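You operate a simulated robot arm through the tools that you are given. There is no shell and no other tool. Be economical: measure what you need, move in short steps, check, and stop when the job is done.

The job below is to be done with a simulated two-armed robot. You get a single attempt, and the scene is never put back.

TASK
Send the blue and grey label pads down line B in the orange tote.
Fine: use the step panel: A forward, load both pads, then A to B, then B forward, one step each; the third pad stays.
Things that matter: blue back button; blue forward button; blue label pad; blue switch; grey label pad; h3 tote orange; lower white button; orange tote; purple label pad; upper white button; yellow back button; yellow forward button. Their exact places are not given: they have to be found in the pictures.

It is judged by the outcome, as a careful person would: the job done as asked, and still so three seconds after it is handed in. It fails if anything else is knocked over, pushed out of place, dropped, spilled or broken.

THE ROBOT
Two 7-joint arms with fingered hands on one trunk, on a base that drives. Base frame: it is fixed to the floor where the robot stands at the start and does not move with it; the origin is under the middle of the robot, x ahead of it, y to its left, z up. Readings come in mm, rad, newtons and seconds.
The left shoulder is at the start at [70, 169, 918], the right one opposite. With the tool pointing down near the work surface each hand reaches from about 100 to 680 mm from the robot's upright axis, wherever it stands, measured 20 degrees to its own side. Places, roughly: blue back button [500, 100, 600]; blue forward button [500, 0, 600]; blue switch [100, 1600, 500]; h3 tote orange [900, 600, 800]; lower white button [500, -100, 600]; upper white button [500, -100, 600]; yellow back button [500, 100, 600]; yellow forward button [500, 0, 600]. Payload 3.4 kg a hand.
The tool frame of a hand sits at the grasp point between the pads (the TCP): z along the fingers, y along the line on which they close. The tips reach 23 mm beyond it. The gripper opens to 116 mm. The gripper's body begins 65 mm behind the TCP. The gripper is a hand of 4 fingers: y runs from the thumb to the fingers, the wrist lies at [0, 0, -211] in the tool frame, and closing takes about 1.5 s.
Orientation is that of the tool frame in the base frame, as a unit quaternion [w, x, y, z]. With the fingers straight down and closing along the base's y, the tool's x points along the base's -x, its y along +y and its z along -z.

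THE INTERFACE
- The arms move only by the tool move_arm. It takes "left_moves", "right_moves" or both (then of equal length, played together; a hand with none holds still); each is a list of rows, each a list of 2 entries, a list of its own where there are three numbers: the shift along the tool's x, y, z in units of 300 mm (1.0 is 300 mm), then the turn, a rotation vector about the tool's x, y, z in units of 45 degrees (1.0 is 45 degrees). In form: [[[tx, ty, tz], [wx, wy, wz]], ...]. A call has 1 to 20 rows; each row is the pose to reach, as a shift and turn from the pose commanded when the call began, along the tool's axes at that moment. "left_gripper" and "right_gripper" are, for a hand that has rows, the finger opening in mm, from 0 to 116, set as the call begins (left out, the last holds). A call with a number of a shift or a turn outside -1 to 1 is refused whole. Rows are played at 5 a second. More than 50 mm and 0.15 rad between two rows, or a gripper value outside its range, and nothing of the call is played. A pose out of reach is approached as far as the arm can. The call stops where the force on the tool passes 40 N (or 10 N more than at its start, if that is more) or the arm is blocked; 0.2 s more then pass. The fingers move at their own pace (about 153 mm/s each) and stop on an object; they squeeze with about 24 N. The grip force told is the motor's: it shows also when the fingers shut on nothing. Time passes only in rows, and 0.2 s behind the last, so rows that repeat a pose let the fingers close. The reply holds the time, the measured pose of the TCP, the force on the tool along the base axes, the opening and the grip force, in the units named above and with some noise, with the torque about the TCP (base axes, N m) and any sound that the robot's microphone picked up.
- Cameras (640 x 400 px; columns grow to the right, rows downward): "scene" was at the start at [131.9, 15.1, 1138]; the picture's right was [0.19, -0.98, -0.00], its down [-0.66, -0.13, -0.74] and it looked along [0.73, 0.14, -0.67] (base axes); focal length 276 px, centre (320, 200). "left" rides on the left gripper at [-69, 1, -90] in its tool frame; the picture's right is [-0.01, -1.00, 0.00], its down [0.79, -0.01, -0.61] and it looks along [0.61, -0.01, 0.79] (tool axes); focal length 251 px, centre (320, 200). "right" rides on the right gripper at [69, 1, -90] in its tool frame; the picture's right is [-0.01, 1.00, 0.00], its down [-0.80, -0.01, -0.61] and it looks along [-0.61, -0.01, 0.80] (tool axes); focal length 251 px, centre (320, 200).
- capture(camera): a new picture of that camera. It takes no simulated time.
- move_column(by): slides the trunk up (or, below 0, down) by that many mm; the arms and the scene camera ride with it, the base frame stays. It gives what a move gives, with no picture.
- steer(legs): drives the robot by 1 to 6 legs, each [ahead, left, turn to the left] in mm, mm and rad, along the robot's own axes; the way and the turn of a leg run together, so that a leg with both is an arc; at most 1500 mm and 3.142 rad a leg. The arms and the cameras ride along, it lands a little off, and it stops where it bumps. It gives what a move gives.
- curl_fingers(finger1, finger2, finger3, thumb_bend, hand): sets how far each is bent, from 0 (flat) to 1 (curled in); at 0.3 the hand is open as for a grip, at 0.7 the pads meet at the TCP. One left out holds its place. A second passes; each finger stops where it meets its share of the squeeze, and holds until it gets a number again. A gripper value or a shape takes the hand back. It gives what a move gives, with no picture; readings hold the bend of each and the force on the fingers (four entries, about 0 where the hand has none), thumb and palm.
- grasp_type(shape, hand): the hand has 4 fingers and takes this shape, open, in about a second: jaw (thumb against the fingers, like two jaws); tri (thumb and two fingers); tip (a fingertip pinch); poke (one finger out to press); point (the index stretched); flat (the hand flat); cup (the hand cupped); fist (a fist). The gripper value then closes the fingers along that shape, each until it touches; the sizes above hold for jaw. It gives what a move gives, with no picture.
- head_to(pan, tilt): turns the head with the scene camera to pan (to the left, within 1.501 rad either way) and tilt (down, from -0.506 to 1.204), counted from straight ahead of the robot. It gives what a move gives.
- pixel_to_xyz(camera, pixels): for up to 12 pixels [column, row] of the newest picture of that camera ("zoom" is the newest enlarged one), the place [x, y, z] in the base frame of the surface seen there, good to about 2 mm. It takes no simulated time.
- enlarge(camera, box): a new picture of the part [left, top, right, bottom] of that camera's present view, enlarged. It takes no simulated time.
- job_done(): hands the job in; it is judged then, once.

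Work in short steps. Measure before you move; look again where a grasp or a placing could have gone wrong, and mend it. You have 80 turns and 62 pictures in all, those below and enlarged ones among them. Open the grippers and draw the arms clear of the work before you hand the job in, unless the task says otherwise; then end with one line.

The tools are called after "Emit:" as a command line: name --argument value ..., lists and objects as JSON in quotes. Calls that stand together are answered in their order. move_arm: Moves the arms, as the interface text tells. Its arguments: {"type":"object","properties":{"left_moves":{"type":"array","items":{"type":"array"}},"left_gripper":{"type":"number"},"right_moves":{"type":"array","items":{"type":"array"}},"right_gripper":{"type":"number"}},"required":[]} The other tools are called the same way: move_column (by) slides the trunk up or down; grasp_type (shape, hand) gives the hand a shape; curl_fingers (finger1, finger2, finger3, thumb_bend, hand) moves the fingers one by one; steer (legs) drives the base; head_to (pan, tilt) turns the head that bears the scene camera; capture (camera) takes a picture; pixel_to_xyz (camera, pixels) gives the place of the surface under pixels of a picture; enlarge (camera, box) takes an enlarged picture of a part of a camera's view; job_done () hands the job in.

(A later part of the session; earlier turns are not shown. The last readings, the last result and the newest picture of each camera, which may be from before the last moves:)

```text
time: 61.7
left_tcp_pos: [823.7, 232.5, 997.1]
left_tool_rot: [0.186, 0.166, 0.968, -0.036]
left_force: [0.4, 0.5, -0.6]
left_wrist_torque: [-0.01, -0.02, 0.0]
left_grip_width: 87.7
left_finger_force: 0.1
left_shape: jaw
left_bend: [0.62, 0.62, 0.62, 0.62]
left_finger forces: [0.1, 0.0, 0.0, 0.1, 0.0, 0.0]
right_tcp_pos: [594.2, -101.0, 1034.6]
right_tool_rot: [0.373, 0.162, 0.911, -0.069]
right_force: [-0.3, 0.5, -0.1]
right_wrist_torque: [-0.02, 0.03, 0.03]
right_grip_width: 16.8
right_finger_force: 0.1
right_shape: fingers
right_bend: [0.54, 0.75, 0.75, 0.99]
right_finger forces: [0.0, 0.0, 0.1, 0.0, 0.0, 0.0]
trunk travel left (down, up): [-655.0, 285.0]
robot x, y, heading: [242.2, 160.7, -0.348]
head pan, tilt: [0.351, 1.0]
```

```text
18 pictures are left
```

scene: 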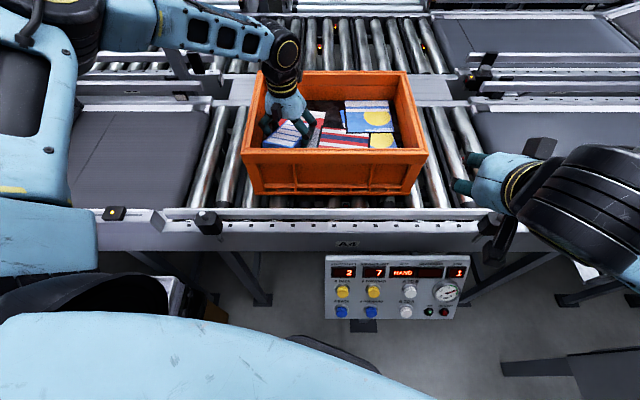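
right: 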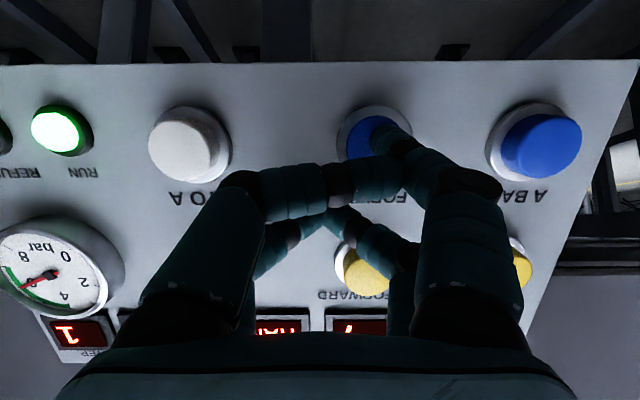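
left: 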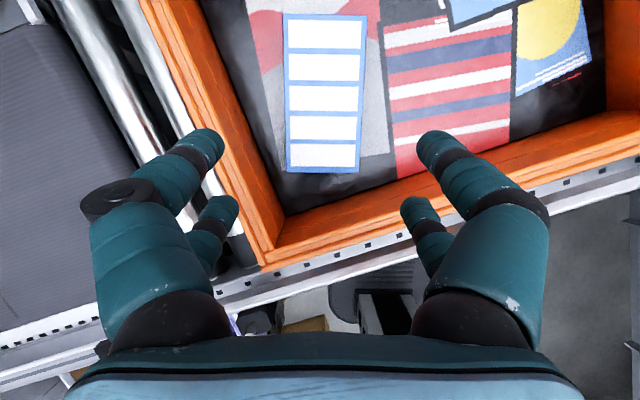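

Blue pad lies flat in the tote. Turn the robot back to heading 0 and begin bringing the left hand, re-levelled, toward the grey pad.

Emit:
steer --legs '[[0, 0, 0.35]]'

Emit:
move_arm --left_moves '[[[0.08, 0.087, -0.015], [0, 0.09, 0]], [[0.16, 0.173, -0.03], [0, 0.18, 0]], [[0.24, 0.26, -0.046], [0, 0.27, 0]], [[0.32, 0.346, -0.06], [0, 0.36, 0]], [[0.4, 0.433, -0.076], [0, 0.46, 0]]]'

Emit:
move_column --by -110

```text
time: 63.1
left_tcp_pos: [763.4, 426.5, 997.2]
left_tool_rot: [0.191, -0.005, 0.981, -0.004]
left_force: [0.3, 0.5, -0.7]
left_wrist_torque: [0.0, 0.01, 0.02]
left_grip_width: 87.9
left_finger_force: 0.0
left_shape: jaw
left_bend: [0.62, 0.62, 0.62, 0.62]
left_finger forces: [0.0, 0.0, 0.1, 0.0, 0.0, 0.0]
right_tcp_pos: [661.6, 34.7, 1034.0]
right_tool_rot: [0.378, 0.002, 0.926, -0.003]
right_force: [0.2, 0.3, 0.7]
right_wrist_torque: [0.02, 0.0, 0.01]
right_grip_width: 16.9
right_finger_force: 0.1
right_shape: fingers
right_bend: [0.54, 0.75, 0.75, 0.99]
right_finger forces: [0.1, 0.1, 0.0, 0.1, 0.0, 0.0]
trunk travel left (down, up): [-655.0, 285.0]
robot x, y, heading: [241.9, 152.3, 0.001]
head pan, tilt: [0.351, 1.0]
```

```text
time: 64.3
left_tcp_pos: [640.9, 554.9, 971.1]
left_tool_rot: [0.011, -0.004, 1.0, -0.005]
left_force: [0.1, -0.6, 0.4]
left_wrist_torque: [-0.05, 0.03, -0.03]
left_grip_width: 87.7
left_finger_force: 0.0
left_shape: jaw
left_bend: [0.62, 0.62, 0.62, 0.62]
left_finger forces: [0.0, 0.0, 0.0, 0.0, 0.1, 0.0]
right_tcp_pos: [661.5, 36.4, 1034.3]
right_tool_rot: [0.38, 0.001, 0.925, -0.003]
right_force: [-0.1, 0.7, 0.6]
right_wrist_torque: [-0.04, -0.01, -0.02]
right_grip_width: 16.9
right_finger_force: 0.0
right_shape: fingers
right_bend: [0.54, 0.75, 0.75, 0.99]
right_finger forces: [0.0, 0.0, 0.0, 0.0, 0.0, 0.0]
trunk travel left (down, up): [-655.0, 285.0]
robot x, y, heading: [241.7, 154.2, 0.001]
head pan, tilt: [0.351, 1.0]
```

```text
time: 65.8
left_tcp_pos: [641.9, 554.2, 860.5]
left_tool_rot: [0.011, -0.004, 1.0, -0.004]
left_force: [0.3, -0.1, -0.4]
left_wrist_torque: [-0.01, 0.02, 0.0]
left_grip_width: 87.9
left_finger_force: 0.1
left_shape: jaw
left_bend: [0.62, 0.62, 0.62, 0.62]
left_finger forces: [0.0, 0.0, 0.0, 0.1, 0.1, 0.0]
right_tcp_pos: [660.7, 34.2, 924.0]
right_tool_rot: [0.378, 0.001, 0.926, -0.003]
right_force: [0.0, 0.6, -1.0]
right_wrist_torque: [0.0, 0.01, 0.0]
right_grip_width: 17.2
right_finger_force: 0.0
right_shape: fingers
right_bend: [0.54, 0.75, 0.75, 0.99]
right_finger forces: [0.0, 0.0, 0.0, 0.0, 0.0, 0.0]
trunk travel left (down, up): [-545.0, 395.0]
robot x, y, heading: [243.5, 151.3, 0.001]
head pan, tilt: [0.351, 1.0]
```

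Emit:
move_arm --left_moves '[[[0.033, 0.055, 0], [0, 0, 0.167]], [[0.067, 0.11, 0], [0, 0, 0.333]], [[0.1, 0.167, 0], [0, 0, 0.5]], [[0.133, 0.222, 0], [0, 0, 0.667]], [[0.167, 0.278, 0], [0, 0, 0.833]], [[0.2, 0.333, 0], [0, 0, 1.0]]]'

Emit:
move_arm --left_moves '[[[0.034, 0.003, 0.1], [0, 0, 0.15]], [[0.068, 0.006, 0.22], [0, 0, 0.3]], [[0.102, 0.009, 0.34], [0, 0, 0.45]], [[0.136, 0.012, 0.46], [0, 0, 0.6]], [[0.17, 0.015, 0.58], [0, 0, 0.75]], [[0.203, 0.019, 0.7], [0, 0, 0.9]]]'

Emit:
capture --camera "left"

```text
time: 67.2
left_tcp_pos: [579.9, 651.3, 859.7]
left_tool_rot: [0.013, 0.379, 0.925, 0.0]
left_force: [-0.3, 0.4, 0.0]
left_wrist_torque: [0.06, -0.01, -0.01]
left_grip_width: 88.0
left_finger_force: 0.0
left_shape: jaw
left_bend: [0.62, 0.62, 0.62, 0.62]
left_finger forces: [0.1, 0.1, 0.0, 0.0, 0.0, 0.0]
right_tcp_pos: [660.4, 35.7, 923.9]
right_tool_rot: [0.38, 0.001, 0.925, -0.003]
right_force: [0.2, -0.1, -0.3]
right_wrist_torque: [0.0, 0.03, 0.03]
right_grip_width: 16.8
right_finger_force: 0.1
right_shape: fingers
right_bend: [0.54, 0.75, 0.75, 0.99]
right_finger forces: [0.0, 0.0, 0.0, 0.0, 0.1, 0.1]
trunk travel left (down, up): [-545.0, 395.0]
robot x, y, heading: [241.3, 154.9, -0.001]
head pan, tilt: [0.351, 1.0]
```

```text
time: 68.6
left_tcp_pos: [545.4, 697.8, 647.1]
left_tool_rot: [0.012, 0.677, 0.736, 0.003]
left_force: [0.3, 0.7, -0.6]
left_wrist_torque: [0.03, -0.01, -0.03]
left_grip_width: 87.7
left_finger_force: 0.1
left_shape: jaw
left_bend: [0.62, 0.62, 0.62, 0.62]
left_finger forces: [0.1, 0.0, 0.1, 0.1, 0.0, 0.0]
right_tcp_pos: [661.3, 36.4, 923.9]
right_tool_rot: [0.379, 0.002, 0.925, -0.004]
right_force: [-0.2, 0.5, 0.6]
right_wrist_torque: [-0.03, 0.03, -0.02]
right_grip_width: 17.0
right_finger_force: 0.1
right_shape: fingers
right_bend: [0.54, 0.75, 0.75, 0.99]
right_finger forces: [0.0, 0.1, 0.0, 0.0, 0.1, 0.0]
trunk travel left (down, up): [-545.0, 395.0]
robot x, y, heading: [242.7, 157.8, 0.002]
head pan, tilt: [0.351, 1.0]
```

```text
17 pictures are left
```

left: 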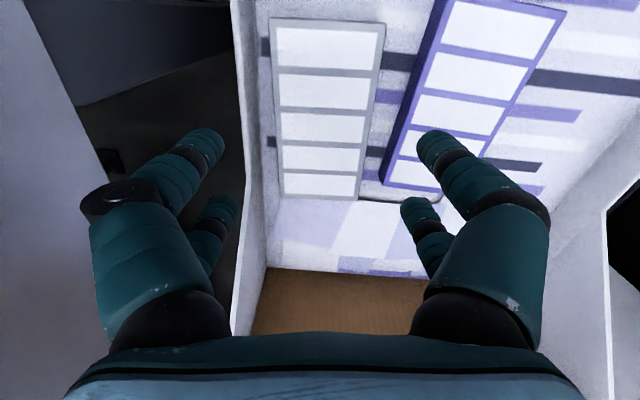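

Emit:
pixel_to_xyz --camera "left" --pixels '[[283, 190], [357, 194], [274, 40], [380, 40], [266, 160], [258, 110], [385, 170], [402, 150], [222, 140], [420, 142], [236, 205], [406, 205]]'

```text
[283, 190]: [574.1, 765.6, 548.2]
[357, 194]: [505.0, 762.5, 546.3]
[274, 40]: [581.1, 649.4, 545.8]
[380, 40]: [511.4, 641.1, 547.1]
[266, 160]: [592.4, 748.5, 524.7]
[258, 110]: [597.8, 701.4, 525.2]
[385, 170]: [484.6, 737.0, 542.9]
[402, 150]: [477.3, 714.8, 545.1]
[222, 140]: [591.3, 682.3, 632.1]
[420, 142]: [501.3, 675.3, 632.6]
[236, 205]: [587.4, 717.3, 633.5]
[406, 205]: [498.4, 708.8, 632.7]
```

Grey at y 700 spans x 508–578, wall inner at 597. Narrow to 78 mm, centre at 543, descend.

Emit:
move_arm --left_moves '[[[0, -0.006, 0], [0, 0, 0]], [[0, -0.006, 0.08], [0, 0, 0]], [[0, -0.006, 0.16], [0, 0, 0]], [[0, -0.006, 0.21], [0, 0, 0]]]' --left_gripper 78

Emit:
capture --camera "left"

Emit:
pixel_to_xyz --camera "left" --pixels '[[225, 142], [412, 142], [240, 208], [400, 208], [258, 140], [390, 140], [270, 200], [375, 200]]'

```text
time: 69.6
left_tcp_pos: [544.9, 700.4, 585.7]
left_tool_rot: [0.011, 0.676, 0.737, 0.004]
left_force: [0.1, -0.2, 0.3]
left_wrist_torque: [0.02, -0.03, -0.02]
left_grip_width: 78.4
left_finger_force: 0.1
left_shape: jaw
left_bend: [0.68, 0.68, 0.68, 0.68]
left_finger forces: [0.0, 0.1, 0.0, 0.0, 0.1, 0.1]
right_tcp_pos: [662.3, 36.8, 924.7]
right_tool_rot: [0.379, 0.001, 0.926, -0.003]
right_force: [-0.2, 0.6, -0.3]
right_wrist_torque: [-0.02, 0.02, -0.01]
right_grip_width: 17.3
right_finger_force: 0.1
right_shape: fingers
right_bend: [0.54, 0.75, 0.75, 0.99]
right_finger forces: [0.0, 0.0, 0.0, 0.0, 0.0, 0.0]
trunk travel left (down, up): [-545.0, 395.0]
robot x, y, heading: [244.9, 156.9, 0.002]
head pan, tilt: [0.351, 1.0]
```

```text
16 pictures are left
```

left: 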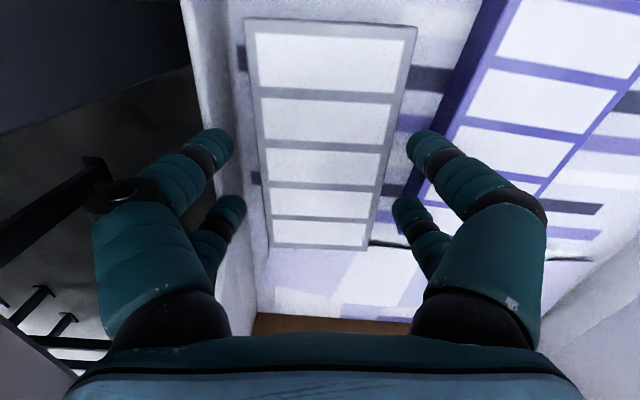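

```text
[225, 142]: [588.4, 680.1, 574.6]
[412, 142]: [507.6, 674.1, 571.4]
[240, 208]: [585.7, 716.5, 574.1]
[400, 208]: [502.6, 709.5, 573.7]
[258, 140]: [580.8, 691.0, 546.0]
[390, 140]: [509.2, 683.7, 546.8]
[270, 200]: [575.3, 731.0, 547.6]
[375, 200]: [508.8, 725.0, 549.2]
```

Emit:
move_arm --left_moves '[[[0, -0.009, 0.03], [0, 0, 0]], [[0, -0.009, 0.065], [0, 0, 0]], [[0, -0.009, 0.1], [0, 0, 0]]]'

Emit:
move_arm --left_moves '[[[0, 0, 0], [0, 0, 0]], [[0, 0, 0], [0, 0, 0]], [[0, 0, 0], [0, 0, 0]], [[0, 0, 0], [0, 0, 0]], [[0, 0, 0], [0, 0, 0]], [[0, 0, 0], [0, 0, 0]], [[0, 0, 0], [0, 0, 0]]]' --left_gripper 40

Emit:
move_arm --left_moves '[[[0, 0, -0.02], [0, 0, 0]], [[0, 0, -0.06], [0, 0, 0]], [[0, 0, -0.1], [0, 0, 0]], [[0, 0, -0.15], [0, 0, 0]]]'

Emit:
capture --camera "left"

```text
time: 70.4
left_tcp_pos: [542.1, 697.2, 556.1]
left_tool_rot: [0.011, 0.675, 0.737, 0.005]
left_force: [-8.0, 0.4, 7.5]
left_wrist_torque: [-0.11, -0.44, -0.08]
left_grip_width: 76.5
left_finger_force: 0.1
left_shape: jaw
left_bend: [0.71, 0.69, 0.68, 0.68]
left_finger forces: [11.1, 1.3, 0.0, 0.1, 0.5, 0.1]
right_tcp_pos: [660.1, 34.1, 926.3]
right_tool_rot: [0.379, 0.001, 0.925, -0.003]
right_force: [0.5, 0.1, -0.3]
right_wrist_torque: [0.06, -0.01, 0.02]
right_grip_width: 16.8
right_finger_force: 0.0
right_shape: fingers
right_bend: [0.54, 0.75, 0.75, 0.99]
right_finger forces: [0.1, 0.1, 0.1, 0.0, 0.0, 0.0]
trunk travel left (down, up): [-545.0, 395.0]
robot x, y, heading: [244.1, 157.3, 0.003]
head pan, tilt: [0.351, 1.0]
```

```text
time: 72.0
left_tcp_pos: [543.7, 696.9, 555.3]
left_tool_rot: [0.012, 0.676, 0.737, 0.005]
left_force: [-1.3, 2.1, 4.5]
left_wrist_torque: [0.01, 0.05, -0.04]
left_grip_width: 70.6
left_finger_force: 24.2
left_shape: jaw
left_bend: [0.72, 0.72, 0.71, 0.7]
left_finger forces: [22.2, 21.7, 22.2, 0.0, 22.4, 0.1]
right_tcp_pos: [660.8, 35.1, 924.3]
right_tool_rot: [0.38, 0.001, 0.925, -0.002]
right_force: [0.0, 1.2, 0.5]
right_wrist_torque: [-0.03, 0.02, -0.02]
right_grip_width: 16.6
right_finger_force: 0.1
right_shape: fingers
right_bend: [0.54, 0.75, 0.75, 0.99]
right_finger forces: [0.1, 0.0, 0.1, 0.0, 0.0, 0.0]
trunk travel left (down, up): [-545.0, 395.0]
robot x, y, heading: [241.7, 156.2, -0.004]
head pan, tilt: [0.351, 1.0]
```

```text
time: 73.0
left_tcp_pos: [543.3, 697.4, 599.3]
left_tool_rot: [0.011, 0.676, 0.737, 0.004]
left_force: [1.2, -0.7, -1.5]
left_wrist_torque: [-0.01, -0.02, 0.0]
left_grip_width: 70.6
left_finger_force: 23.7
left_shape: jaw
left_bend: [0.72, 0.72, 0.71, 0.7]
left_finger forces: [22.7, 22.0, 22.3, 0.1, 22.4, 0.0]
right_tcp_pos: [661.5, 34.9, 924.8]
right_tool_rot: [0.378, 0.001, 0.926, -0.003]
right_force: [-0.2, -0.4, 0.2]
right_wrist_torque: [-0.01, -0.01, -0.02]
right_grip_width: 17.2
right_finger_force: 0.0
right_shape: fingers
right_bend: [0.54, 0.75, 0.75, 0.99]
right_finger forces: [0.0, 0.1, 0.0, 0.1, 0.0, 0.1]
trunk travel left (down, up): [-545.0, 395.0]
robot x, y, heading: [242.9, 157.4, -0.001]
head pan, tilt: [0.351, 1.0]
```

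```text
15 pictures are left
```

left: 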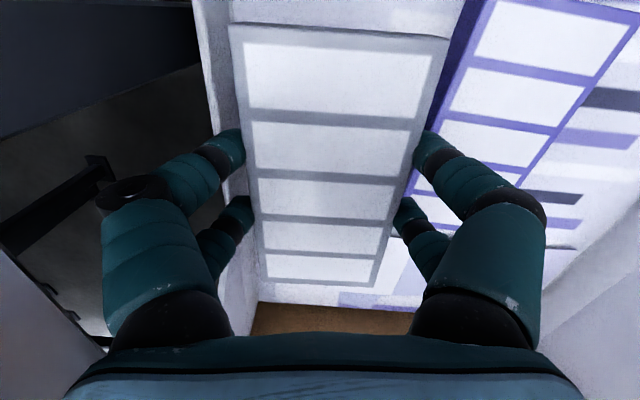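

Grey is held. Lift, raise trunk, then turn the wrist back while moving right/forward at z≈990.

Emit:
move_arm --left_moves '[[[0, 0, -0.14], [0, 0, 0]], [[0, 0, -0.28], [0, 0, 0]], [[0, 0, -0.42], [0, 0, 0]], [[0, 0, -0.57], [0, 0, 0]]]'

Emit:
move_column --by 220

Emit:
move_arm --left_moves '[[[-0.06, 0.05, 0], [0, 0, -0.167]], [[-0.12, 0.1, 0], [0, 0, -0.333]], [[-0.18, 0.152, 0], [0, 0, -0.5]], [[-0.24, 0.2, 0], [0, 0, -0.667]], [[-0.3, 0.25, 0], [0, 0, -0.833]], [[-0.36, 0.304, 0], [0, 0, -1.0]]]'

Emit:
move_arm --left_moves '[[[-0.127, -0.015, 0], [0, 0, -0.15]], [[-0.253, -0.03, 0], [0, 0, -0.3]], [[-0.38, -0.044, 0], [0, 0, -0.45]], [[-0.507, -0.06, 0], [0, 0, -0.6]], [[-0.633, -0.074, 0], [0, 0, -0.75]], [[-0.76, -0.088, 0], [0, 0, -0.9]]]'

```text
time: 74.0
left_tcp_pos: [535.9, 698.4, 771.6]
left_tool_rot: [0.012, 0.677, 0.736, 0.005]
left_force: [-0.5, -0.6, -1.1]
left_wrist_torque: [0.01, -0.03, 0.02]
left_grip_width: 70.6
left_finger_force: 24.1
left_shape: jaw
left_bend: [0.72, 0.72, 0.71, 0.7]
left_finger forces: [22.8, 22.0, 22.3, 0.0, 22.4, 0.0]
right_tcp_pos: [661.1, 34.7, 924.2]
right_tool_rot: [0.38, 0.002, 0.925, -0.002]
right_force: [0.0, -0.6, 0.7]
right_wrist_torque: [-0.01, 0.01, -0.01]
right_grip_width: 17.1
right_finger_force: 0.1
right_shape: fingers
right_bend: [0.54, 0.75, 0.75, 0.99]
right_finger forces: [0.1, 0.1, 0.0, 0.0, 0.0, 0.0]
trunk travel left (down, up): [-545.0, 395.0]
robot x, y, heading: [241.3, 157.1, 0.0]
head pan, tilt: [0.351, 1.0]
```

```text
time: 76.3
left_tcp_pos: [537.6, 699.6, 990.5]
left_tool_rot: [0.012, 0.676, 0.737, 0.004]
left_force: [-1.6, 0.1, -2.3]
left_wrist_torque: [-0.03, 0.03, -0.03]
left_grip_width: 70.6
left_finger_force: 23.8
left_shape: jaw
left_bend: [0.72, 0.72, 0.71, 0.7]
left_finger forces: [22.8, 21.9, 22.3, 0.1, 22.5, 0.0]
right_tcp_pos: [661.0, 35.3, 1144.3]
right_tool_rot: [0.378, 0.001, 0.926, -0.003]
right_force: [0.7, -0.7, 1.2]
right_wrist_torque: [0.0, 0.02, 0.0]
right_grip_width: 16.9
right_finger_force: 0.0
right_shape: fingers
right_bend: [0.54, 0.75, 0.75, 0.99]
right_finger forces: [0.1, 0.0, 0.2, 0.1, 0.0, 0.0]
trunk travel left (down, up): [-765.0, 175.0]
robot x, y, heading: [242.8, 154.1, -0.0]
head pan, tilt: [0.351, 1.0]
```

```text
time: 77.7
left_tcp_pos: [638.0, 599.5, 993.5]
left_tool_rot: [0.012, 0.341, 0.94, -0.001]
left_force: [0.0, 0.3, -1.3]
left_wrist_torque: [0.0, -0.01, 0.01]
left_grip_width: 70.5
left_finger_force: 24.1
left_shape: jaw
left_bend: [0.72, 0.72, 0.71, 0.7]
left_finger forces: [22.8, 21.7, 22.3, 0.0, 22.3, 0.0]
right_tcp_pos: [663.1, 36.2, 1143.5]
right_tool_rot: [0.38, 0.001, 0.925, -0.002]
right_force: [0.0, 0.8, 0.2]
right_wrist_torque: [0.02, -0.01, 0.03]
right_grip_width: 17.3
right_finger_force: 0.0
right_shape: fingers
right_bend: [0.54, 0.75, 0.75, 0.99]
right_finger forces: [0.1, 0.0, 0.0, 0.0, 0.0, 0.0]
trunk travel left (down, up): [-765.0, 175.0]
robot x, y, heading: [243.5, 157.2, -0.006]
head pan, tilt: [0.351, 1.0]
```

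```text
time: 79.1
left_tcp_pos: [799.6, 431.3, 998.1]
left_tool_rot: [0.01, -0.005, 1.0, -0.004]
left_force: [0.5, 0.3, -2.1]
left_wrist_torque: [0.03, 0.0, 0.0]
left_grip_width: 70.5
left_finger_force: 23.5
left_shape: jaw
left_bend: [0.72, 0.72, 0.71, 0.7]
left_finger forces: [22.9, 21.6, 22.3, 0.0, 22.2, 0.0]
right_tcp_pos: [663.1, 34.0, 1144.1]
right_tool_rot: [0.378, 0.002, 0.926, -0.002]
right_force: [0.6, 0.0, 0.6]
right_wrist_torque: [0.01, 0.01, 0.02]
right_grip_width: 16.9
right_finger_force: 0.1
right_shape: fingers
right_bend: [0.54, 0.75, 0.75, 0.99]
right_finger forces: [0.0, 0.0, 0.0, 0.0, 0.0, 0.1]
trunk travel left (down, up): [-765.0, 175.0]
robot x, y, heading: [242.0, 151.0, 0.0]
head pan, tilt: [0.351, 1.0]
```

Everything tracked. Turn −0.6 rad, which should put the pad over about (858,68).

Emit:
steer --legs '[[0, 0, -0.6]]'

Emit:
head_to --pan 0.6 --tilt 1.0

Emit:
capture --camera "scene"

Emit:
capture --camera "left"

```text
time: 81.1
left_tcp_pos: [857.1, 77.3, 999.2]
left_tool_rot: [0.01, 0.287, 0.958, -0.007]
left_force: [-0.3, 0.6, -0.9]
left_wrist_torque: [0.0, -0.02, -0.01]
left_grip_width: 70.2
left_finger_force: 23.3
left_shape: jaw
left_bend: [0.72, 0.72, 0.71, 0.7]
left_finger forces: [22.8, 21.4, 22.0, 0.1, 21.9, 0.0]
right_tcp_pos: [523.4, -177.4, 1144.1]
right_tool_rot: [0.361, 0.27, 0.885, -0.113]
right_force: [1.1, 0.4, -0.2]
right_wrist_torque: [0.01, 0.03, 0.0]
right_grip_width: 17.2
right_finger_force: 0.1
right_shape: fingers
right_bend: [0.54, 0.75, 0.75, 0.99]
right_finger forces: [0.0, 0.0, 0.1, 0.1, 0.0, 0.0]
trunk travel left (down, up): [-765.0, 175.0]
robot x, y, heading: [241.1, 158.0, -0.588]
head pan, tilt: [0.351, 1.0]
```

```text
time: 81.9
left_tcp_pos: [856.7, 77.6, 998.6]
left_tool_rot: [0.01, 0.287, 0.958, -0.007]
left_force: [-0.2, -0.1, -1.4]
left_wrist_torque: [-0.01, -0.01, -0.02]
left_grip_width: 70.6
left_finger_force: 24.2
left_shape: jaw
left_bend: [0.72, 0.72, 0.71, 0.7]
left_finger forces: [22.8, 21.4, 22.1, 0.1, 22.0, 0.0]
right_tcp_pos: [523.4, -177.1, 1143.2]
right_tool_rot: [0.362, 0.27, 0.885, -0.113]
right_force: [-0.3, -0.5, -0.4]
right_wrist_torque: [-0.03, 0.02, -0.03]
right_grip_width: 17.0
right_finger_force: 0.1
right_shape: fingers
right_bend: [0.54, 0.75, 0.75, 0.99]
right_finger forces: [0.1, 0.0, 0.1, 0.0, 0.0, 0.0]
trunk travel left (down, up): [-765.0, 175.0]
robot x, y, heading: [244.4, 156.4, -0.59]
head pan, tilt: [0.6, 1.0]
```

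```text
14 pictures are left
```

scene: 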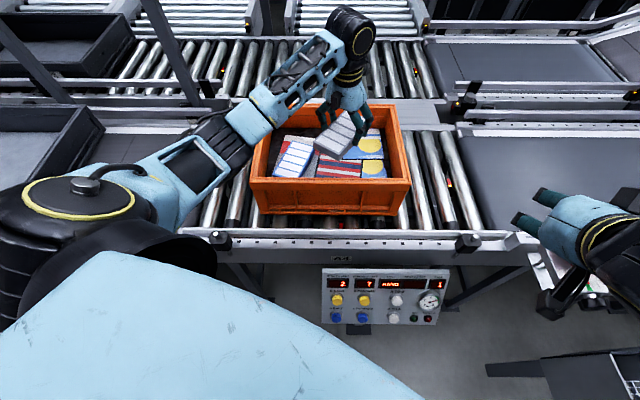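

```text
13 pictures are left
```

left: 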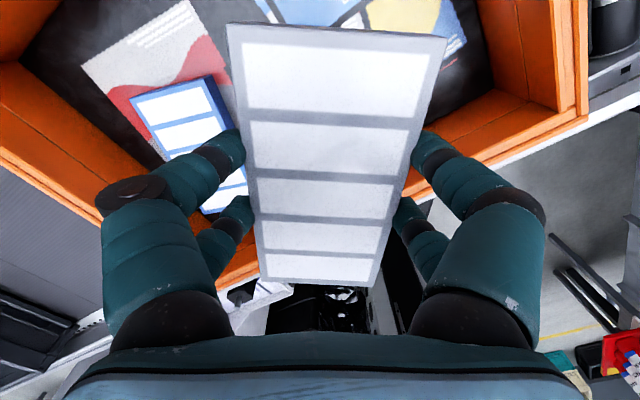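

Shift a little to (875,50), then lower 125 mm by the trunk.

Emit:
move_arm --left_moves '[[[-0.05, -0.02, 0], [0, 0, 0]], [[-0.1, -0.042, 0], [0, 0, 0]]]'

Emit:
move_column --by -120

Emit:
capture --camera "left"

Emit:
pixel_to_xyz --camera "left" --pixels '[[235, 30], [435, 40], [265, 275], [375, 280], [210, 60], [450, 90], [200, 120], [420, 280]]'

```text
time: 82.5
left_tcp_pos: [876.6, 50.0, 998.4]
left_tool_rot: [0.008, 0.287, 0.958, -0.007]
left_force: [1.1, 0.6, -1.6]
left_wrist_torque: [0.03, 0.0, 0.02]
left_grip_width: 70.2
left_finger_force: 24.3
left_shape: jaw
left_bend: [0.72, 0.72, 0.71, 0.7]
left_finger forces: [22.8, 21.4, 22.2, 0.0, 22.0, 0.0]
right_tcp_pos: [525.1, -179.0, 1143.3]
right_tool_rot: [0.362, 0.27, 0.885, -0.112]
right_force: [-0.2, -0.1, -0.5]
right_wrist_torque: [0.0, 0.01, -0.03]
right_grip_width: 16.8
right_finger_force: 0.2
right_shape: fingers
right_bend: [0.54, 0.75, 0.75, 0.99]
right_finger forces: [0.0, 0.1, 0.1, 0.0, 0.0, 0.0]
trunk travel left (down, up): [-765.0, 175.0]
robot x, y, heading: [242.5, 155.1, -0.588]
head pan, tilt: [0.6, 1.0]
```

```text
time: 84.0
left_tcp_pos: [874.6, 50.7, 879.2]
left_tool_rot: [0.009, 0.286, 0.958, -0.007]
left_force: [-0.4, -0.5, -1.9]
left_wrist_torque: [-0.01, -0.03, 0.02]
left_grip_width: 70.3
left_finger_force: 24.1
left_shape: jaw
left_bend: [0.72, 0.72, 0.71, 0.7]
left_finger forces: [22.9, 21.3, 22.2, 0.0, 22.0, 0.0]
right_tcp_pos: [524.0, -177.7, 1025.0]
right_tool_rot: [0.362, 0.27, 0.885, -0.112]
right_force: [0.0, -0.4, 0.5]
right_wrist_torque: [0.02, -0.02, -0.03]
right_grip_width: 17.4
right_finger_force: 0.0
right_shape: fingers
right_bend: [0.54, 0.75, 0.75, 0.99]
right_finger forces: [0.0, 0.0, 0.1, 0.1, 0.0, 0.1]
trunk travel left (down, up): [-645.0, 295.0]
robot x, y, heading: [245.0, 157.0, -0.588]
head pan, tilt: [0.6, 1.0]
```

```text
12 pictures are left
```

left: 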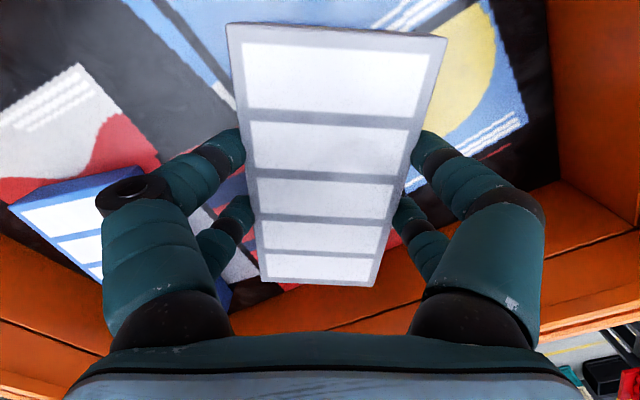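

```text
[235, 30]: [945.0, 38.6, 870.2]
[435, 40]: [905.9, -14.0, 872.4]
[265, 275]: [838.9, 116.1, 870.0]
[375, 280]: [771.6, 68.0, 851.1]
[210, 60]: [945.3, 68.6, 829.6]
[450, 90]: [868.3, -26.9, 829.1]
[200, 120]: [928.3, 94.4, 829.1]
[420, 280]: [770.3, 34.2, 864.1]
```

Pad level with bottom ≈850, clear of walls. Lower 18 mm, open, and rise.

Emit:
move_column --by -18

Emit:
move_arm --left_moves '[[[0, 0, 0], [0, 0, 0]], [[0, 0, 0], [0, 0, 0]], [[0, 0, 0], [0, 0, 0]], [[0, 0, 0], [0, 0, 0]]]' --left_gripper 90

Emit:
move_column --by 140

Emit:
capture --camera "scene"

```text
time: 84.6
left_tcp_pos: [875.7, 50.0, 860.8]
left_tool_rot: [0.009, 0.287, 0.958, -0.007]
left_force: [0.1, -0.3, 3.3]
left_wrist_torque: [0.18, 0.1, 0.0]
left_grip_width: 70.3
left_finger_force: 24.0
left_shape: jaw
left_bend: [0.72, 0.72, 0.71, 0.7]
left_finger forces: [22.5, 22.6, 23.0, 0.1, 22.6, 0.0]
right_tcp_pos: [523.8, -176.9, 1006.1]
right_tool_rot: [0.362, 0.27, 0.885, -0.113]
right_force: [-0.1, 0.3, 0.2]
right_wrist_torque: [-0.03, 0.01, 0.0]
right_grip_width: 16.5
right_finger_force: 0.1
right_shape: fingers
right_bend: [0.54, 0.75, 0.75, 0.99]
right_finger forces: [0.1, 0.0, 0.1, 0.0, 0.1, 0.0]
trunk travel left (down, up): [-627.0, 313.0]
robot x, y, heading: [241.8, 158.0, -0.587]
head pan, tilt: [0.6, 1.0]
```

```text
time: 85.6
left_tcp_pos: [875.2, 50.8, 860.6]
left_tool_rot: [0.009, 0.287, 0.958, -0.008]
left_force: [0.6, -0.6, 0.7]
left_wrist_torque: [0.01, -0.01, 0.0]
left_grip_width: 89.9
left_finger_force: 0.1
left_shape: jaw
left_bend: [0.61, 0.61, 0.61, 0.61]
left_finger forces: [0.0, 0.0, 0.0, 0.0, 0.0, 0.0]
right_tcp_pos: [525.5, -177.1, 1006.7]
right_tool_rot: [0.362, 0.269, 0.885, -0.113]
right_force: [0.6, -0.2, 0.0]
right_wrist_torque: [0.03, 0.02, 0.0]
right_grip_width: 17.1
right_finger_force: 0.0
right_shape: fingers
right_bend: [0.54, 0.75, 0.75, 0.99]
right_finger forces: [0.1, 0.1, 0.0, 0.0, 0.0, 0.1]
trunk travel left (down, up): [-627.0, 313.0]
robot x, y, heading: [241.5, 155.4, -0.589]
head pan, tilt: [0.6, 1.0]
```

```text
time: 87.3
left_tcp_pos: [875.6, 51.0, 1001.5]
left_tool_rot: [0.009, 0.286, 0.958, -0.008]
left_force: [0.1, 1.2, -0.4]
left_wrist_torque: [0.03, -0.04, -0.01]
left_grip_width: 89.7
left_finger_force: 0.1
left_shape: jaw
left_bend: [0.61, 0.61, 0.61, 0.61]
left_finger forces: [0.0, 0.0, 0.0, 0.0, 0.0, 0.0]
right_tcp_pos: [523.7, -176.8, 1145.6]
right_tool_rot: [0.362, 0.27, 0.885, -0.112]
right_force: [0.6, 0.1, -0.6]
right_wrist_torque: [0.01, -0.01, 0.0]
right_grip_width: 17.1
right_finger_force: 0.1
right_shape: fingers
right_bend: [0.54, 0.75, 0.75, 0.99]
right_finger forces: [0.0, 0.0, 0.2, 0.0, 0.0, 0.0]
trunk travel left (down, up): [-767.0, 173.0]
robot x, y, heading: [244.1, 154.4, -0.589]
head pan, tilt: [0.6, 1.0]
```

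```text
11 pictures are left
```

scene: 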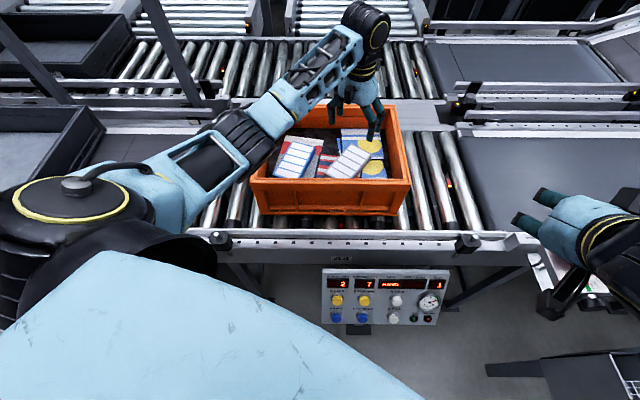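

Both pads lie in the tote. Now retreat: turn straight, pull the left hand back, drive back and right to the start place, lower the trunk.

Emit:
steer --legs '[[0, 0, 0.588], [-244, 0, 0], [0, -155, 0]]'

Emit:
move_arm --left_moves '[[[0.11, 0, -0.06], [0, 0, 0]], [[0.22, 0, -0.13], [0, 0, 0]], [[0.33, 0, -0.2], [0, 0, 0]], [[0.44, 0, -0.26], [0, 0, 0]], [[0.56, 0, -0.33], [0, 0, 0]]]'

Emit:
move_column --by -342

Emit:
head_to --pan 0.0 --tilt 0.75

Emit:
capture --camera "scene"

```text
time: 91.7
left_tcp_pos: [582.8, 271.8, 999.9]
left_tool_rot: [0.011, -0.009, 1.0, -0.004]
left_force: [0.5, -0.6, -0.4]
left_wrist_torque: [-0.01, 0.02, -0.01]
left_grip_width: 89.6
left_finger_force: 0.0
left_shape: jaw
left_bend: [0.61, 0.61, 0.61, 0.61]
left_finger forces: [0.0, 0.0, 0.0, 0.0, 0.0, 0.0]
right_tcp_pos: [421.2, -115.5, 1146.2]
right_tool_rot: [0.379, -0.003, 0.925, -0.003]
right_force: [-0.5, 0.7, 0.9]
right_wrist_torque: [-0.01, -0.02, 0.0]
right_grip_width: 16.9
right_finger_force: 0.1
right_shape: fingers
right_bend: [0.54, 0.75, 0.75, 0.99]
right_finger forces: [0.0, 0.0, 0.0, 0.1, 0.0, 0.0]
trunk travel left (down, up): [-767.0, 173.0]
robot x, y, heading: [3.8, -0.1, 0.015]
head pan, tilt: [0.6, 1.0]
```

```text
time: 92.9
left_tcp_pos: [409.3, 268.2, 1097.6]
left_tool_rot: [0.011, -0.009, 1.0, -0.004]
left_force: [-0.4, -0.7, -0.9]
left_wrist_torque: [0.0, 0.0, 0.01]
left_grip_width: 89.9
left_finger_force: 0.1
left_shape: jaw
left_bend: [0.61, 0.61, 0.61, 0.61]
left_finger forces: [0.1, 0.1, 0.0, 0.0, 0.1, 0.0]
right_tcp_pos: [420.4, -115.7, 1146.7]
right_tool_rot: [0.379, -0.003, 0.926, -0.001]
right_force: [-0.3, 0.9, 0.1]
right_wrist_torque: [0.01, 0.0, 0.0]
right_grip_width: 17.0
right_finger_force: 0.1
right_shape: fingers
right_bend: [0.54, 0.75, 0.75, 0.99]
right_finger forces: [0.0, 0.1, 0.0, 0.0, 0.1, 0.1]
trunk travel left (down, up): [-767.0, 173.0]
robot x, y, heading: [-2.1, 2.8, 0.01]
head pan, tilt: [0.6, 1.0]
```

```text
time: 96.3
left_tcp_pos: [412.1, 268.3, 754.8]
left_tool_rot: [0.011, -0.008, 1.0, -0.004]
left_force: [-0.7, 0.2, 0.8]
left_wrist_torque: [0.05, 0.0, 0.0]
left_grip_width: 89.8
left_finger_force: 0.1
left_shape: jaw
left_bend: [0.61, 0.61, 0.61, 0.61]
left_finger forces: [0.1, 0.0, 0.0, 0.1, 0.0, 0.0]
right_tcp_pos: [421.4, -115.2, 804.8]
right_tool_rot: [0.379, -0.003, 0.926, -0.001]
right_force: [-0.5, 0.5, -0.9]
right_wrist_torque: [0.02, -0.03, 0.01]
right_grip_width: 17.1
right_finger_force: 0.0
right_shape: fingers
right_bend: [0.54, 0.75, 0.75, 0.99]
right_finger forces: [0.1, 0.0, 0.0, 0.0, 0.0, 0.0]
trunk travel left (down, up): [-425.0, 515.0]
robot x, y, heading: [0.9, -2.4, 0.008]
head pan, tilt: [0.6, 1.0]
```

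```text
time: 97.3
left_tcp_pos: [413.2, 268.2, 753.8]
left_tool_rot: [0.012, -0.009, 1.0, -0.004]
left_force: [0.0, 0.5, 0.0]
left_wrist_torque: [0.04, -0.05, 0.0]
left_grip_width: 89.8
left_finger_force: 0.1
left_shape: jaw
left_bend: [0.61, 0.61, 0.61, 0.61]
left_finger forces: [0.1, 0.1, 0.1, 0.0, 0.0, 0.0]
right_tcp_pos: [420.4, -116.5, 804.2]
right_tool_rot: [0.378, -0.003, 0.926, -0.001]
right_force: [-0.1, 0.3, 0.0]
right_wrist_torque: [0.03, -0.03, 0.01]
right_grip_width: 17.1
right_finger_force: 0.1
right_shape: fingers
right_bend: [0.54, 0.75, 0.75, 0.99]
right_finger forces: [0.1, 0.0, 0.1, 0.1, 0.1, 0.0]
trunk travel left (down, up): [-425.0, 515.0]
robot x, y, heading: [2.2, -2.5, 0.008]
head pan, tilt: [0.0, 0.75]
```

```text
10 pictures are left
```

scene: 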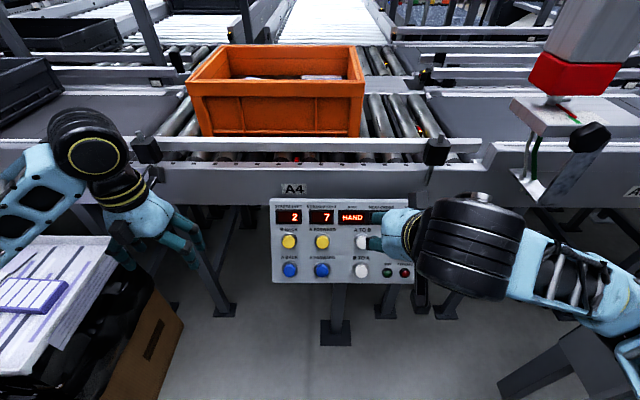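

Measure button centres now (upper row ≈ row 242, lower row ≈ 270).

Emit:
pixel_to_xyz --camera "scene" --pixels '[[321, 242], [289, 242], [359, 243], [362, 244], [361, 270], [321, 270], [290, 270]]'

```text
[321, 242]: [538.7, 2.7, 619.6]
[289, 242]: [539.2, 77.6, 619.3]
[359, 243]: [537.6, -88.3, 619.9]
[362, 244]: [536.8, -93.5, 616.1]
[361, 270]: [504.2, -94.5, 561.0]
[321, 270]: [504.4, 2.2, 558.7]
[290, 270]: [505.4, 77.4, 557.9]
```

A TO B centre ≈(537,−94,617). Move to a 30 mm standoff.

Emit:
move_arm --right_moves '[[[0.03, -0.005, 0.11], [0, 0, 0]], [[0.06, -0.01, 0.225], [0, 0, 0]], [[0.09, -0.014, 0.34], [0, 0, 0]], [[0.115, -0.018, 0.45], [0, 0, 0]], [[0.142, -0.022, 0.561], [0, 0, 0]]]'

Emit:
capture --camera "right"

Emit:
pixel_to_xyz --camera "right" --pixels '[[376, 140], [385, 130], [360, 105], [360, 95], [355, 115], [345, 100], [375, 105]]'

```text
time: 98.5
left_tcp_pos: [411.9, 268.1, 754.0]
left_tool_rot: [0.011, -0.009, 1.0, -0.005]
left_force: [-0.9, 0.2, 0.5]
left_wrist_torque: [0.02, 0.01, -0.02]
left_grip_width: 89.8
left_finger_force: 0.1
left_shape: jaw
left_bend: [0.61, 0.61, 0.61, 0.61]
left_finger forces: [0.1, 0.1, 0.0, 0.0, 0.1, 0.0]
right_tcp_pos: [507.7, -122.2, 655.7]
right_tool_rot: [0.379, -0.003, 0.926, -0.001]
right_force: [-0.3, -1.0, 0.0]
right_wrist_torque: [0.01, -0.01, -0.02]
right_grip_width: 16.9
right_finger_force: 0.0
right_shape: fingers
right_bend: [0.54, 0.75, 0.75, 0.99]
right_finger forces: [0.1, 0.0, 0.0, 0.0, 0.0, 0.0]
trunk travel left (down, up): [-425.0, 515.0]
robot x, y, heading: [4.4, 3.3, 0.008]
head pan, tilt: [0.0, 0.75]
```

```text
9 pictures are left
```

right: 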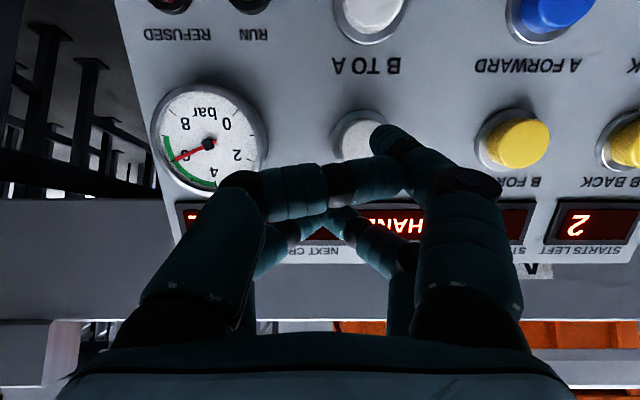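

```text
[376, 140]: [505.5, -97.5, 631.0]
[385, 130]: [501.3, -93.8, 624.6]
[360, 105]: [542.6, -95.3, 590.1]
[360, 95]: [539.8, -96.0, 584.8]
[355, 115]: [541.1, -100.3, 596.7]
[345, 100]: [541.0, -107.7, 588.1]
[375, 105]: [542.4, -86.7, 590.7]
```

Aligned with A TO B. Press along the panel normal.

Emit:
move_arm --right_moves '[[[-0.014, 0, 0.05], [0, 0, 0]], [[-0.023, 0, 0.08], [0, 0, 0]], [[-0.029, 0, 0.096], [0, 0, 0]]]'

```text
time: 99.3
left_tcp_pos: [411.3, 268.5, 754.6]
left_tool_rot: [0.011, -0.008, 1.0, -0.004]
left_force: [0.0, -0.9, -0.5]
left_wrist_torque: [0.02, -0.02, -0.02]
left_grip_width: 89.9
left_finger_force: 0.1
left_shape: jaw
left_bend: [0.61, 0.61, 0.61, 0.61]
left_finger forces: [0.0, 0.0, 0.1, 0.1, 0.0, 0.1]
right_tcp_pos: [535.6, -122.6, 641.5]
right_tool_rot: [0.379, -0.003, 0.926, -0.001]
right_force: [-3.6, 0.5, 1.4]
right_wrist_torque: [0.1, 0.1, 0.16]
right_grip_width: 17.1
right_finger_force: 2.7
right_shape: fingers
right_bend: [0.54, 0.75, 0.75, 0.99]
right_finger forces: [4.1, 0.1, 0.0, 0.0, 0.0, 0.1]
trunk travel left (down, up): [-425.0, 515.0]
robot x, y, heading: [-1.5, 0.5, 0.016]
head pan, tilt: [0.0, 0.75]
heard: click
```

Click. Withdraw to a standoff, wait, and look.

Emit:
move_arm --right_moves '[[[0.014, 0, -0.05], [0, 0, 0]], [[0.029, 0, -0.096], [0, 0, 0]], [[0.03, 0, -0.22], [0, 0, 0]], [[0.03, 0, -0.22], [0, 0, 0]], [[0.03, 0, -0.22], [0, 0, 0]], [[0.03, 0, -0.22], [0, 0, 0]], [[0.03, 0, -0.22], [0, 0, 0]], [[0.03, 0, -0.22], [0, 0, 0]], [[0.03, 0, -0.22], [0, 0, 0]], [[0.03, 0, -0.22], [0, 0, 0]], [[0.03, 0, -0.22], [0, 0, 0]], [[0.03, 0, -0.22], [0, 0, 0]], [[0.03, 0, -0.22], [0, 0, 0]], [[0.03, 0, -0.22], [0, 0, 0]], [[0.03, 0, -0.22], [0, 0, 0]], [[0.03, 0, -0.22], [0, 0, 0]], [[0.03, 0, -0.22], [0, 0, 0]], [[0.03, 0, -0.22], [0, 0, 0]], [[0.03, 0, -0.22], [0, 0, 0]], [[0.03, 0, -0.22], [0, 0, 0]]]'

Emit:
capture --camera "scene"

```text
time: 103.5
left_tcp_pos: [412.3, 268.2, 754.5]
left_tool_rot: [0.011, -0.009, 1.0, -0.004]
left_force: [-0.3, 0.1, 0.1]
left_wrist_torque: [0.01, 0.0, 0.01]
left_grip_width: 89.8
left_finger_force: 0.0
left_shape: jaw
left_bend: [0.61, 0.61, 0.61, 0.61]
left_finger forces: [0.0, 0.1, 0.1, 0.1, 0.0, 0.0]
right_tcp_pos: [481.5, -123.6, 679.5]
right_tool_rot: [0.379, -0.004, 0.926, 0.0]
right_force: [-0.1, -0.1, 0.3]
right_wrist_torque: [-0.01, -0.02, 0.0]
right_grip_width: 17.1
right_finger_force: 0.1
right_shape: fingers
right_bend: [0.54, 0.75, 0.75, 0.99]
right_finger forces: [0.1, 0.0, 0.1, 0.0, 0.0, 0.1]
trunk travel left (down, up): [-425.0, 515.0]
robot x, y, heading: [-0.0, -4.2, 0.009]
head pan, tilt: [0.0, 0.75]
```

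```text
8 pictures are left
```

scene: 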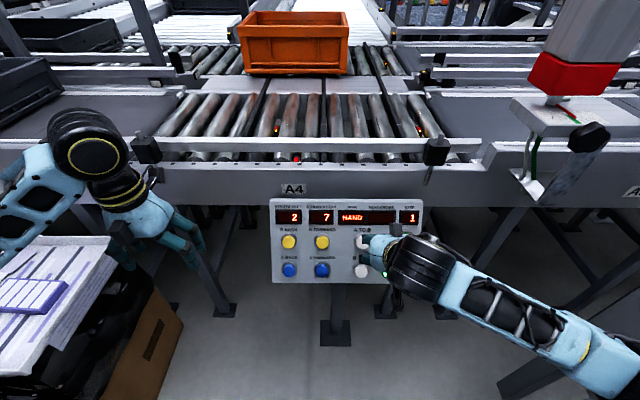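

The tote crossed to B. Move to B FORWARD standoff and check the displays before pressing.

Emit:
move_arm --right_moves '[[[0, 0.11, 0], [0, 0, 0]], [[0, 0.22, 0.0], [0, 0, 0]], [[0, 0.322, 0.02], [0, 0, 0]], [[-0.009, 0.322, 0.121], [0, 0, 0]], [[-0.009, 0.322, 0.121], [0, 0, 0]], [[-0.009, 0.322, 0.121], [0, 0, 0]], [[-0.009, 0.322, 0.121], [0, 0, 0]], [[-0.009, 0.322, 0.121], [0, 0, 0]], [[-0.009, 0.322, 0.121], [0, 0, 0]], [[-0.009, 0.322, 0.121], [0, 0, 0]]]'

Emit:
enlarge --camera "scene" --box '[200, 0, 460, 300]'

Emit:
capture --camera "right"

```text
time: 105.7
left_tcp_pos: [412.6, 267.5, 754.6]
left_tool_rot: [0.012, -0.009, 1.0, -0.005]
left_force: [0.4, 0.3, -1.3]
left_wrist_torque: [-0.04, 0.0, -0.02]
left_grip_width: 89.8
left_finger_force: 0.1
left_shape: jaw
left_bend: [0.61, 0.61, 0.61, 0.61]
left_finger forces: [0.1, 0.0, 0.0, 0.0, 0.0, 0.0]
right_tcp_pos: [509.8, -27.0, 655.2]
right_tool_rot: [0.378, -0.003, 0.926, -0.001]
right_force: [0.3, -0.3, 0.0]
right_wrist_torque: [0.0, 0.01, 0.0]
right_grip_width: 16.9
right_finger_force: 0.1
right_shape: fingers
right_bend: [0.54, 0.75, 0.75, 0.99]
right_finger forces: [0.0, 0.1, 0.0, 0.0, 0.0, 0.0]
trunk travel left (down, up): [-425.0, 515.0]
robot x, y, heading: [8.6, 1.3, 0.005]
head pan, tilt: [0.0, 0.75]
```

```text
1.33 times, centred on (330, 150) of scene
```

zoom: 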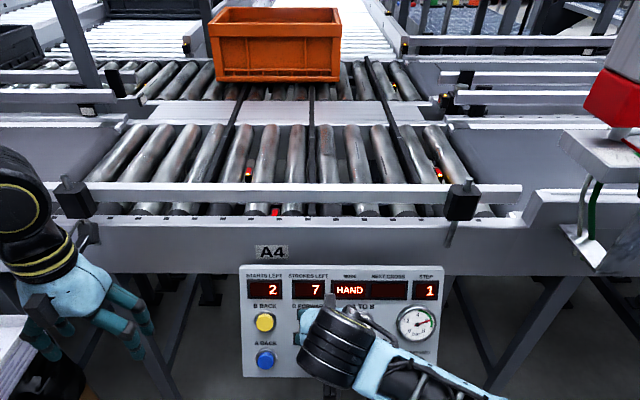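

```text
6 pictures are left
```

right: 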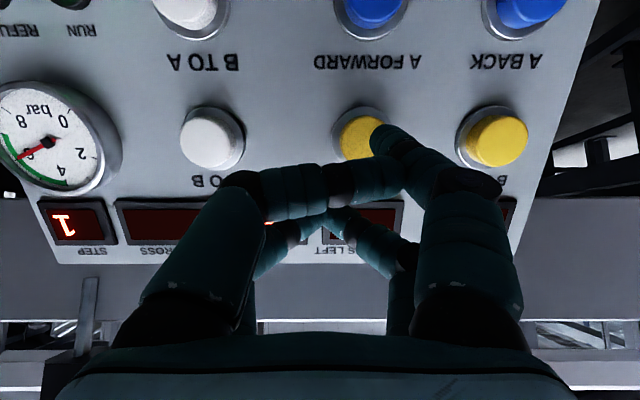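

Displays read STARTS 2, STROKES 7, STEP 1 and transfer chains appear still up; wait 4 s and recheck.

Emit:
move_arm --right_moves '[[[0, 0, 0], [0, 0, 0]], [[0, 0, 0], [0, 0, 0]], [[0, 0, 0], [0, 0, 0]], [[0, 0, 0], [0, 0, 0]], [[0, 0, 0], [0, 0, 0]], [[0, 0, 0], [0, 0, 0]], [[0, 0, 0], [0, 0, 0]], [[0, 0, 0], [0, 0, 0]], [[0, 0, 0], [0, 0, 0]], [[0, 0, 0], [0, 0, 0]], [[0, 0, 0], [0, 0, 0]], [[0, 0, 0], [0, 0, 0]], [[0, 0, 0], [0, 0, 0]], [[0, 0, 0], [0, 0, 0]], [[0, 0, 0], [0, 0, 0]], [[0, 0, 0], [0, 0, 0]], [[0, 0, 0], [0, 0, 0]], [[0, 0, 0], [0, 0, 0]]]'

Emit:
enlarge --camera "scene" --box '[200, 0, 460, 300]'

```text
time: 109.5
left_tcp_pos: [413.1, 267.4, 754.6]
left_tool_rot: [0.012, -0.009, 1.0, -0.005]
left_force: [-0.7, -0.7, -0.2]
left_wrist_torque: [-0.01, -0.03, 0.0]
left_grip_width: 90.1
left_finger_force: 0.0
left_shape: jaw
left_bend: [0.61, 0.61, 0.61, 0.61]
left_finger forces: [0.0, 0.1, 0.0, 0.0, 0.0, 0.0]
right_tcp_pos: [509.7, -27.5, 654.6]
right_tool_rot: [0.379, -0.003, 0.925, -0.001]
right_force: [0.4, -0.1, -0.8]
right_wrist_torque: [-0.01, 0.0, 0.02]
right_grip_width: 16.9
right_finger_force: 0.0
right_shape: fingers
right_bend: [0.54, 0.75, 0.75, 0.99]
right_finger forces: [0.0, 0.1, 0.0, 0.1, 0.0, 0.0]
trunk travel left (down, up): [-425.0, 515.0]
robot x, y, heading: [0.6, 1.9, 0.014]
head pan, tilt: [0.0, 0.75]
```

```text
1.33 times, centred on (330, 150) of scene
```

zoom: 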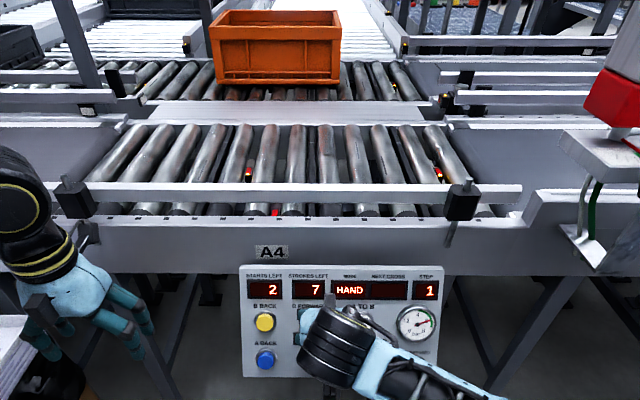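

Chains are down and the tote rests on lane B. Press B FORWARD.

Emit:
move_arm --right_moves '[[[-0.014, 0, 0.05], [0, 0, 0]], [[-0.023, 0, 0.08], [0, 0, 0]], [[-0.029, 0, 0.094], [0, 0, 0]]]'

```text
time: 110.3
left_tcp_pos: [411.5, 269.3, 753.7]
left_tool_rot: [0.012, -0.009, 1.0, -0.004]
left_force: [-0.4, -0.4, 1.1]
left_wrist_torque: [-0.01, 0.0, -0.01]
left_grip_width: 89.8
left_finger_force: 0.1
left_shape: jaw
left_bend: [0.61, 0.61, 0.61, 0.61]
left_finger forces: [0.0, 0.0, 0.0, 0.0, 0.0, 0.1]
right_tcp_pos: [534.7, -27.3, 643.4]
right_tool_rot: [0.379, -0.003, 0.926, -0.001]
right_force: [-4.3, 0.4, 1.7]
right_wrist_torque: [0.02, 0.11, 0.15]
right_grip_width: 16.8
right_finger_force: 2.7
right_shape: fingers
right_bend: [0.55, 0.75, 0.75, 0.99]
right_finger forces: [4.1, 0.0, 0.0, 0.1, 0.1, 0.1]
trunk travel left (down, up): [-425.0, 515.0]
robot x, y, heading: [1.1, 1.7, 0.006]
head pan, tilt: [0.0, 0.75]
heard: click
```

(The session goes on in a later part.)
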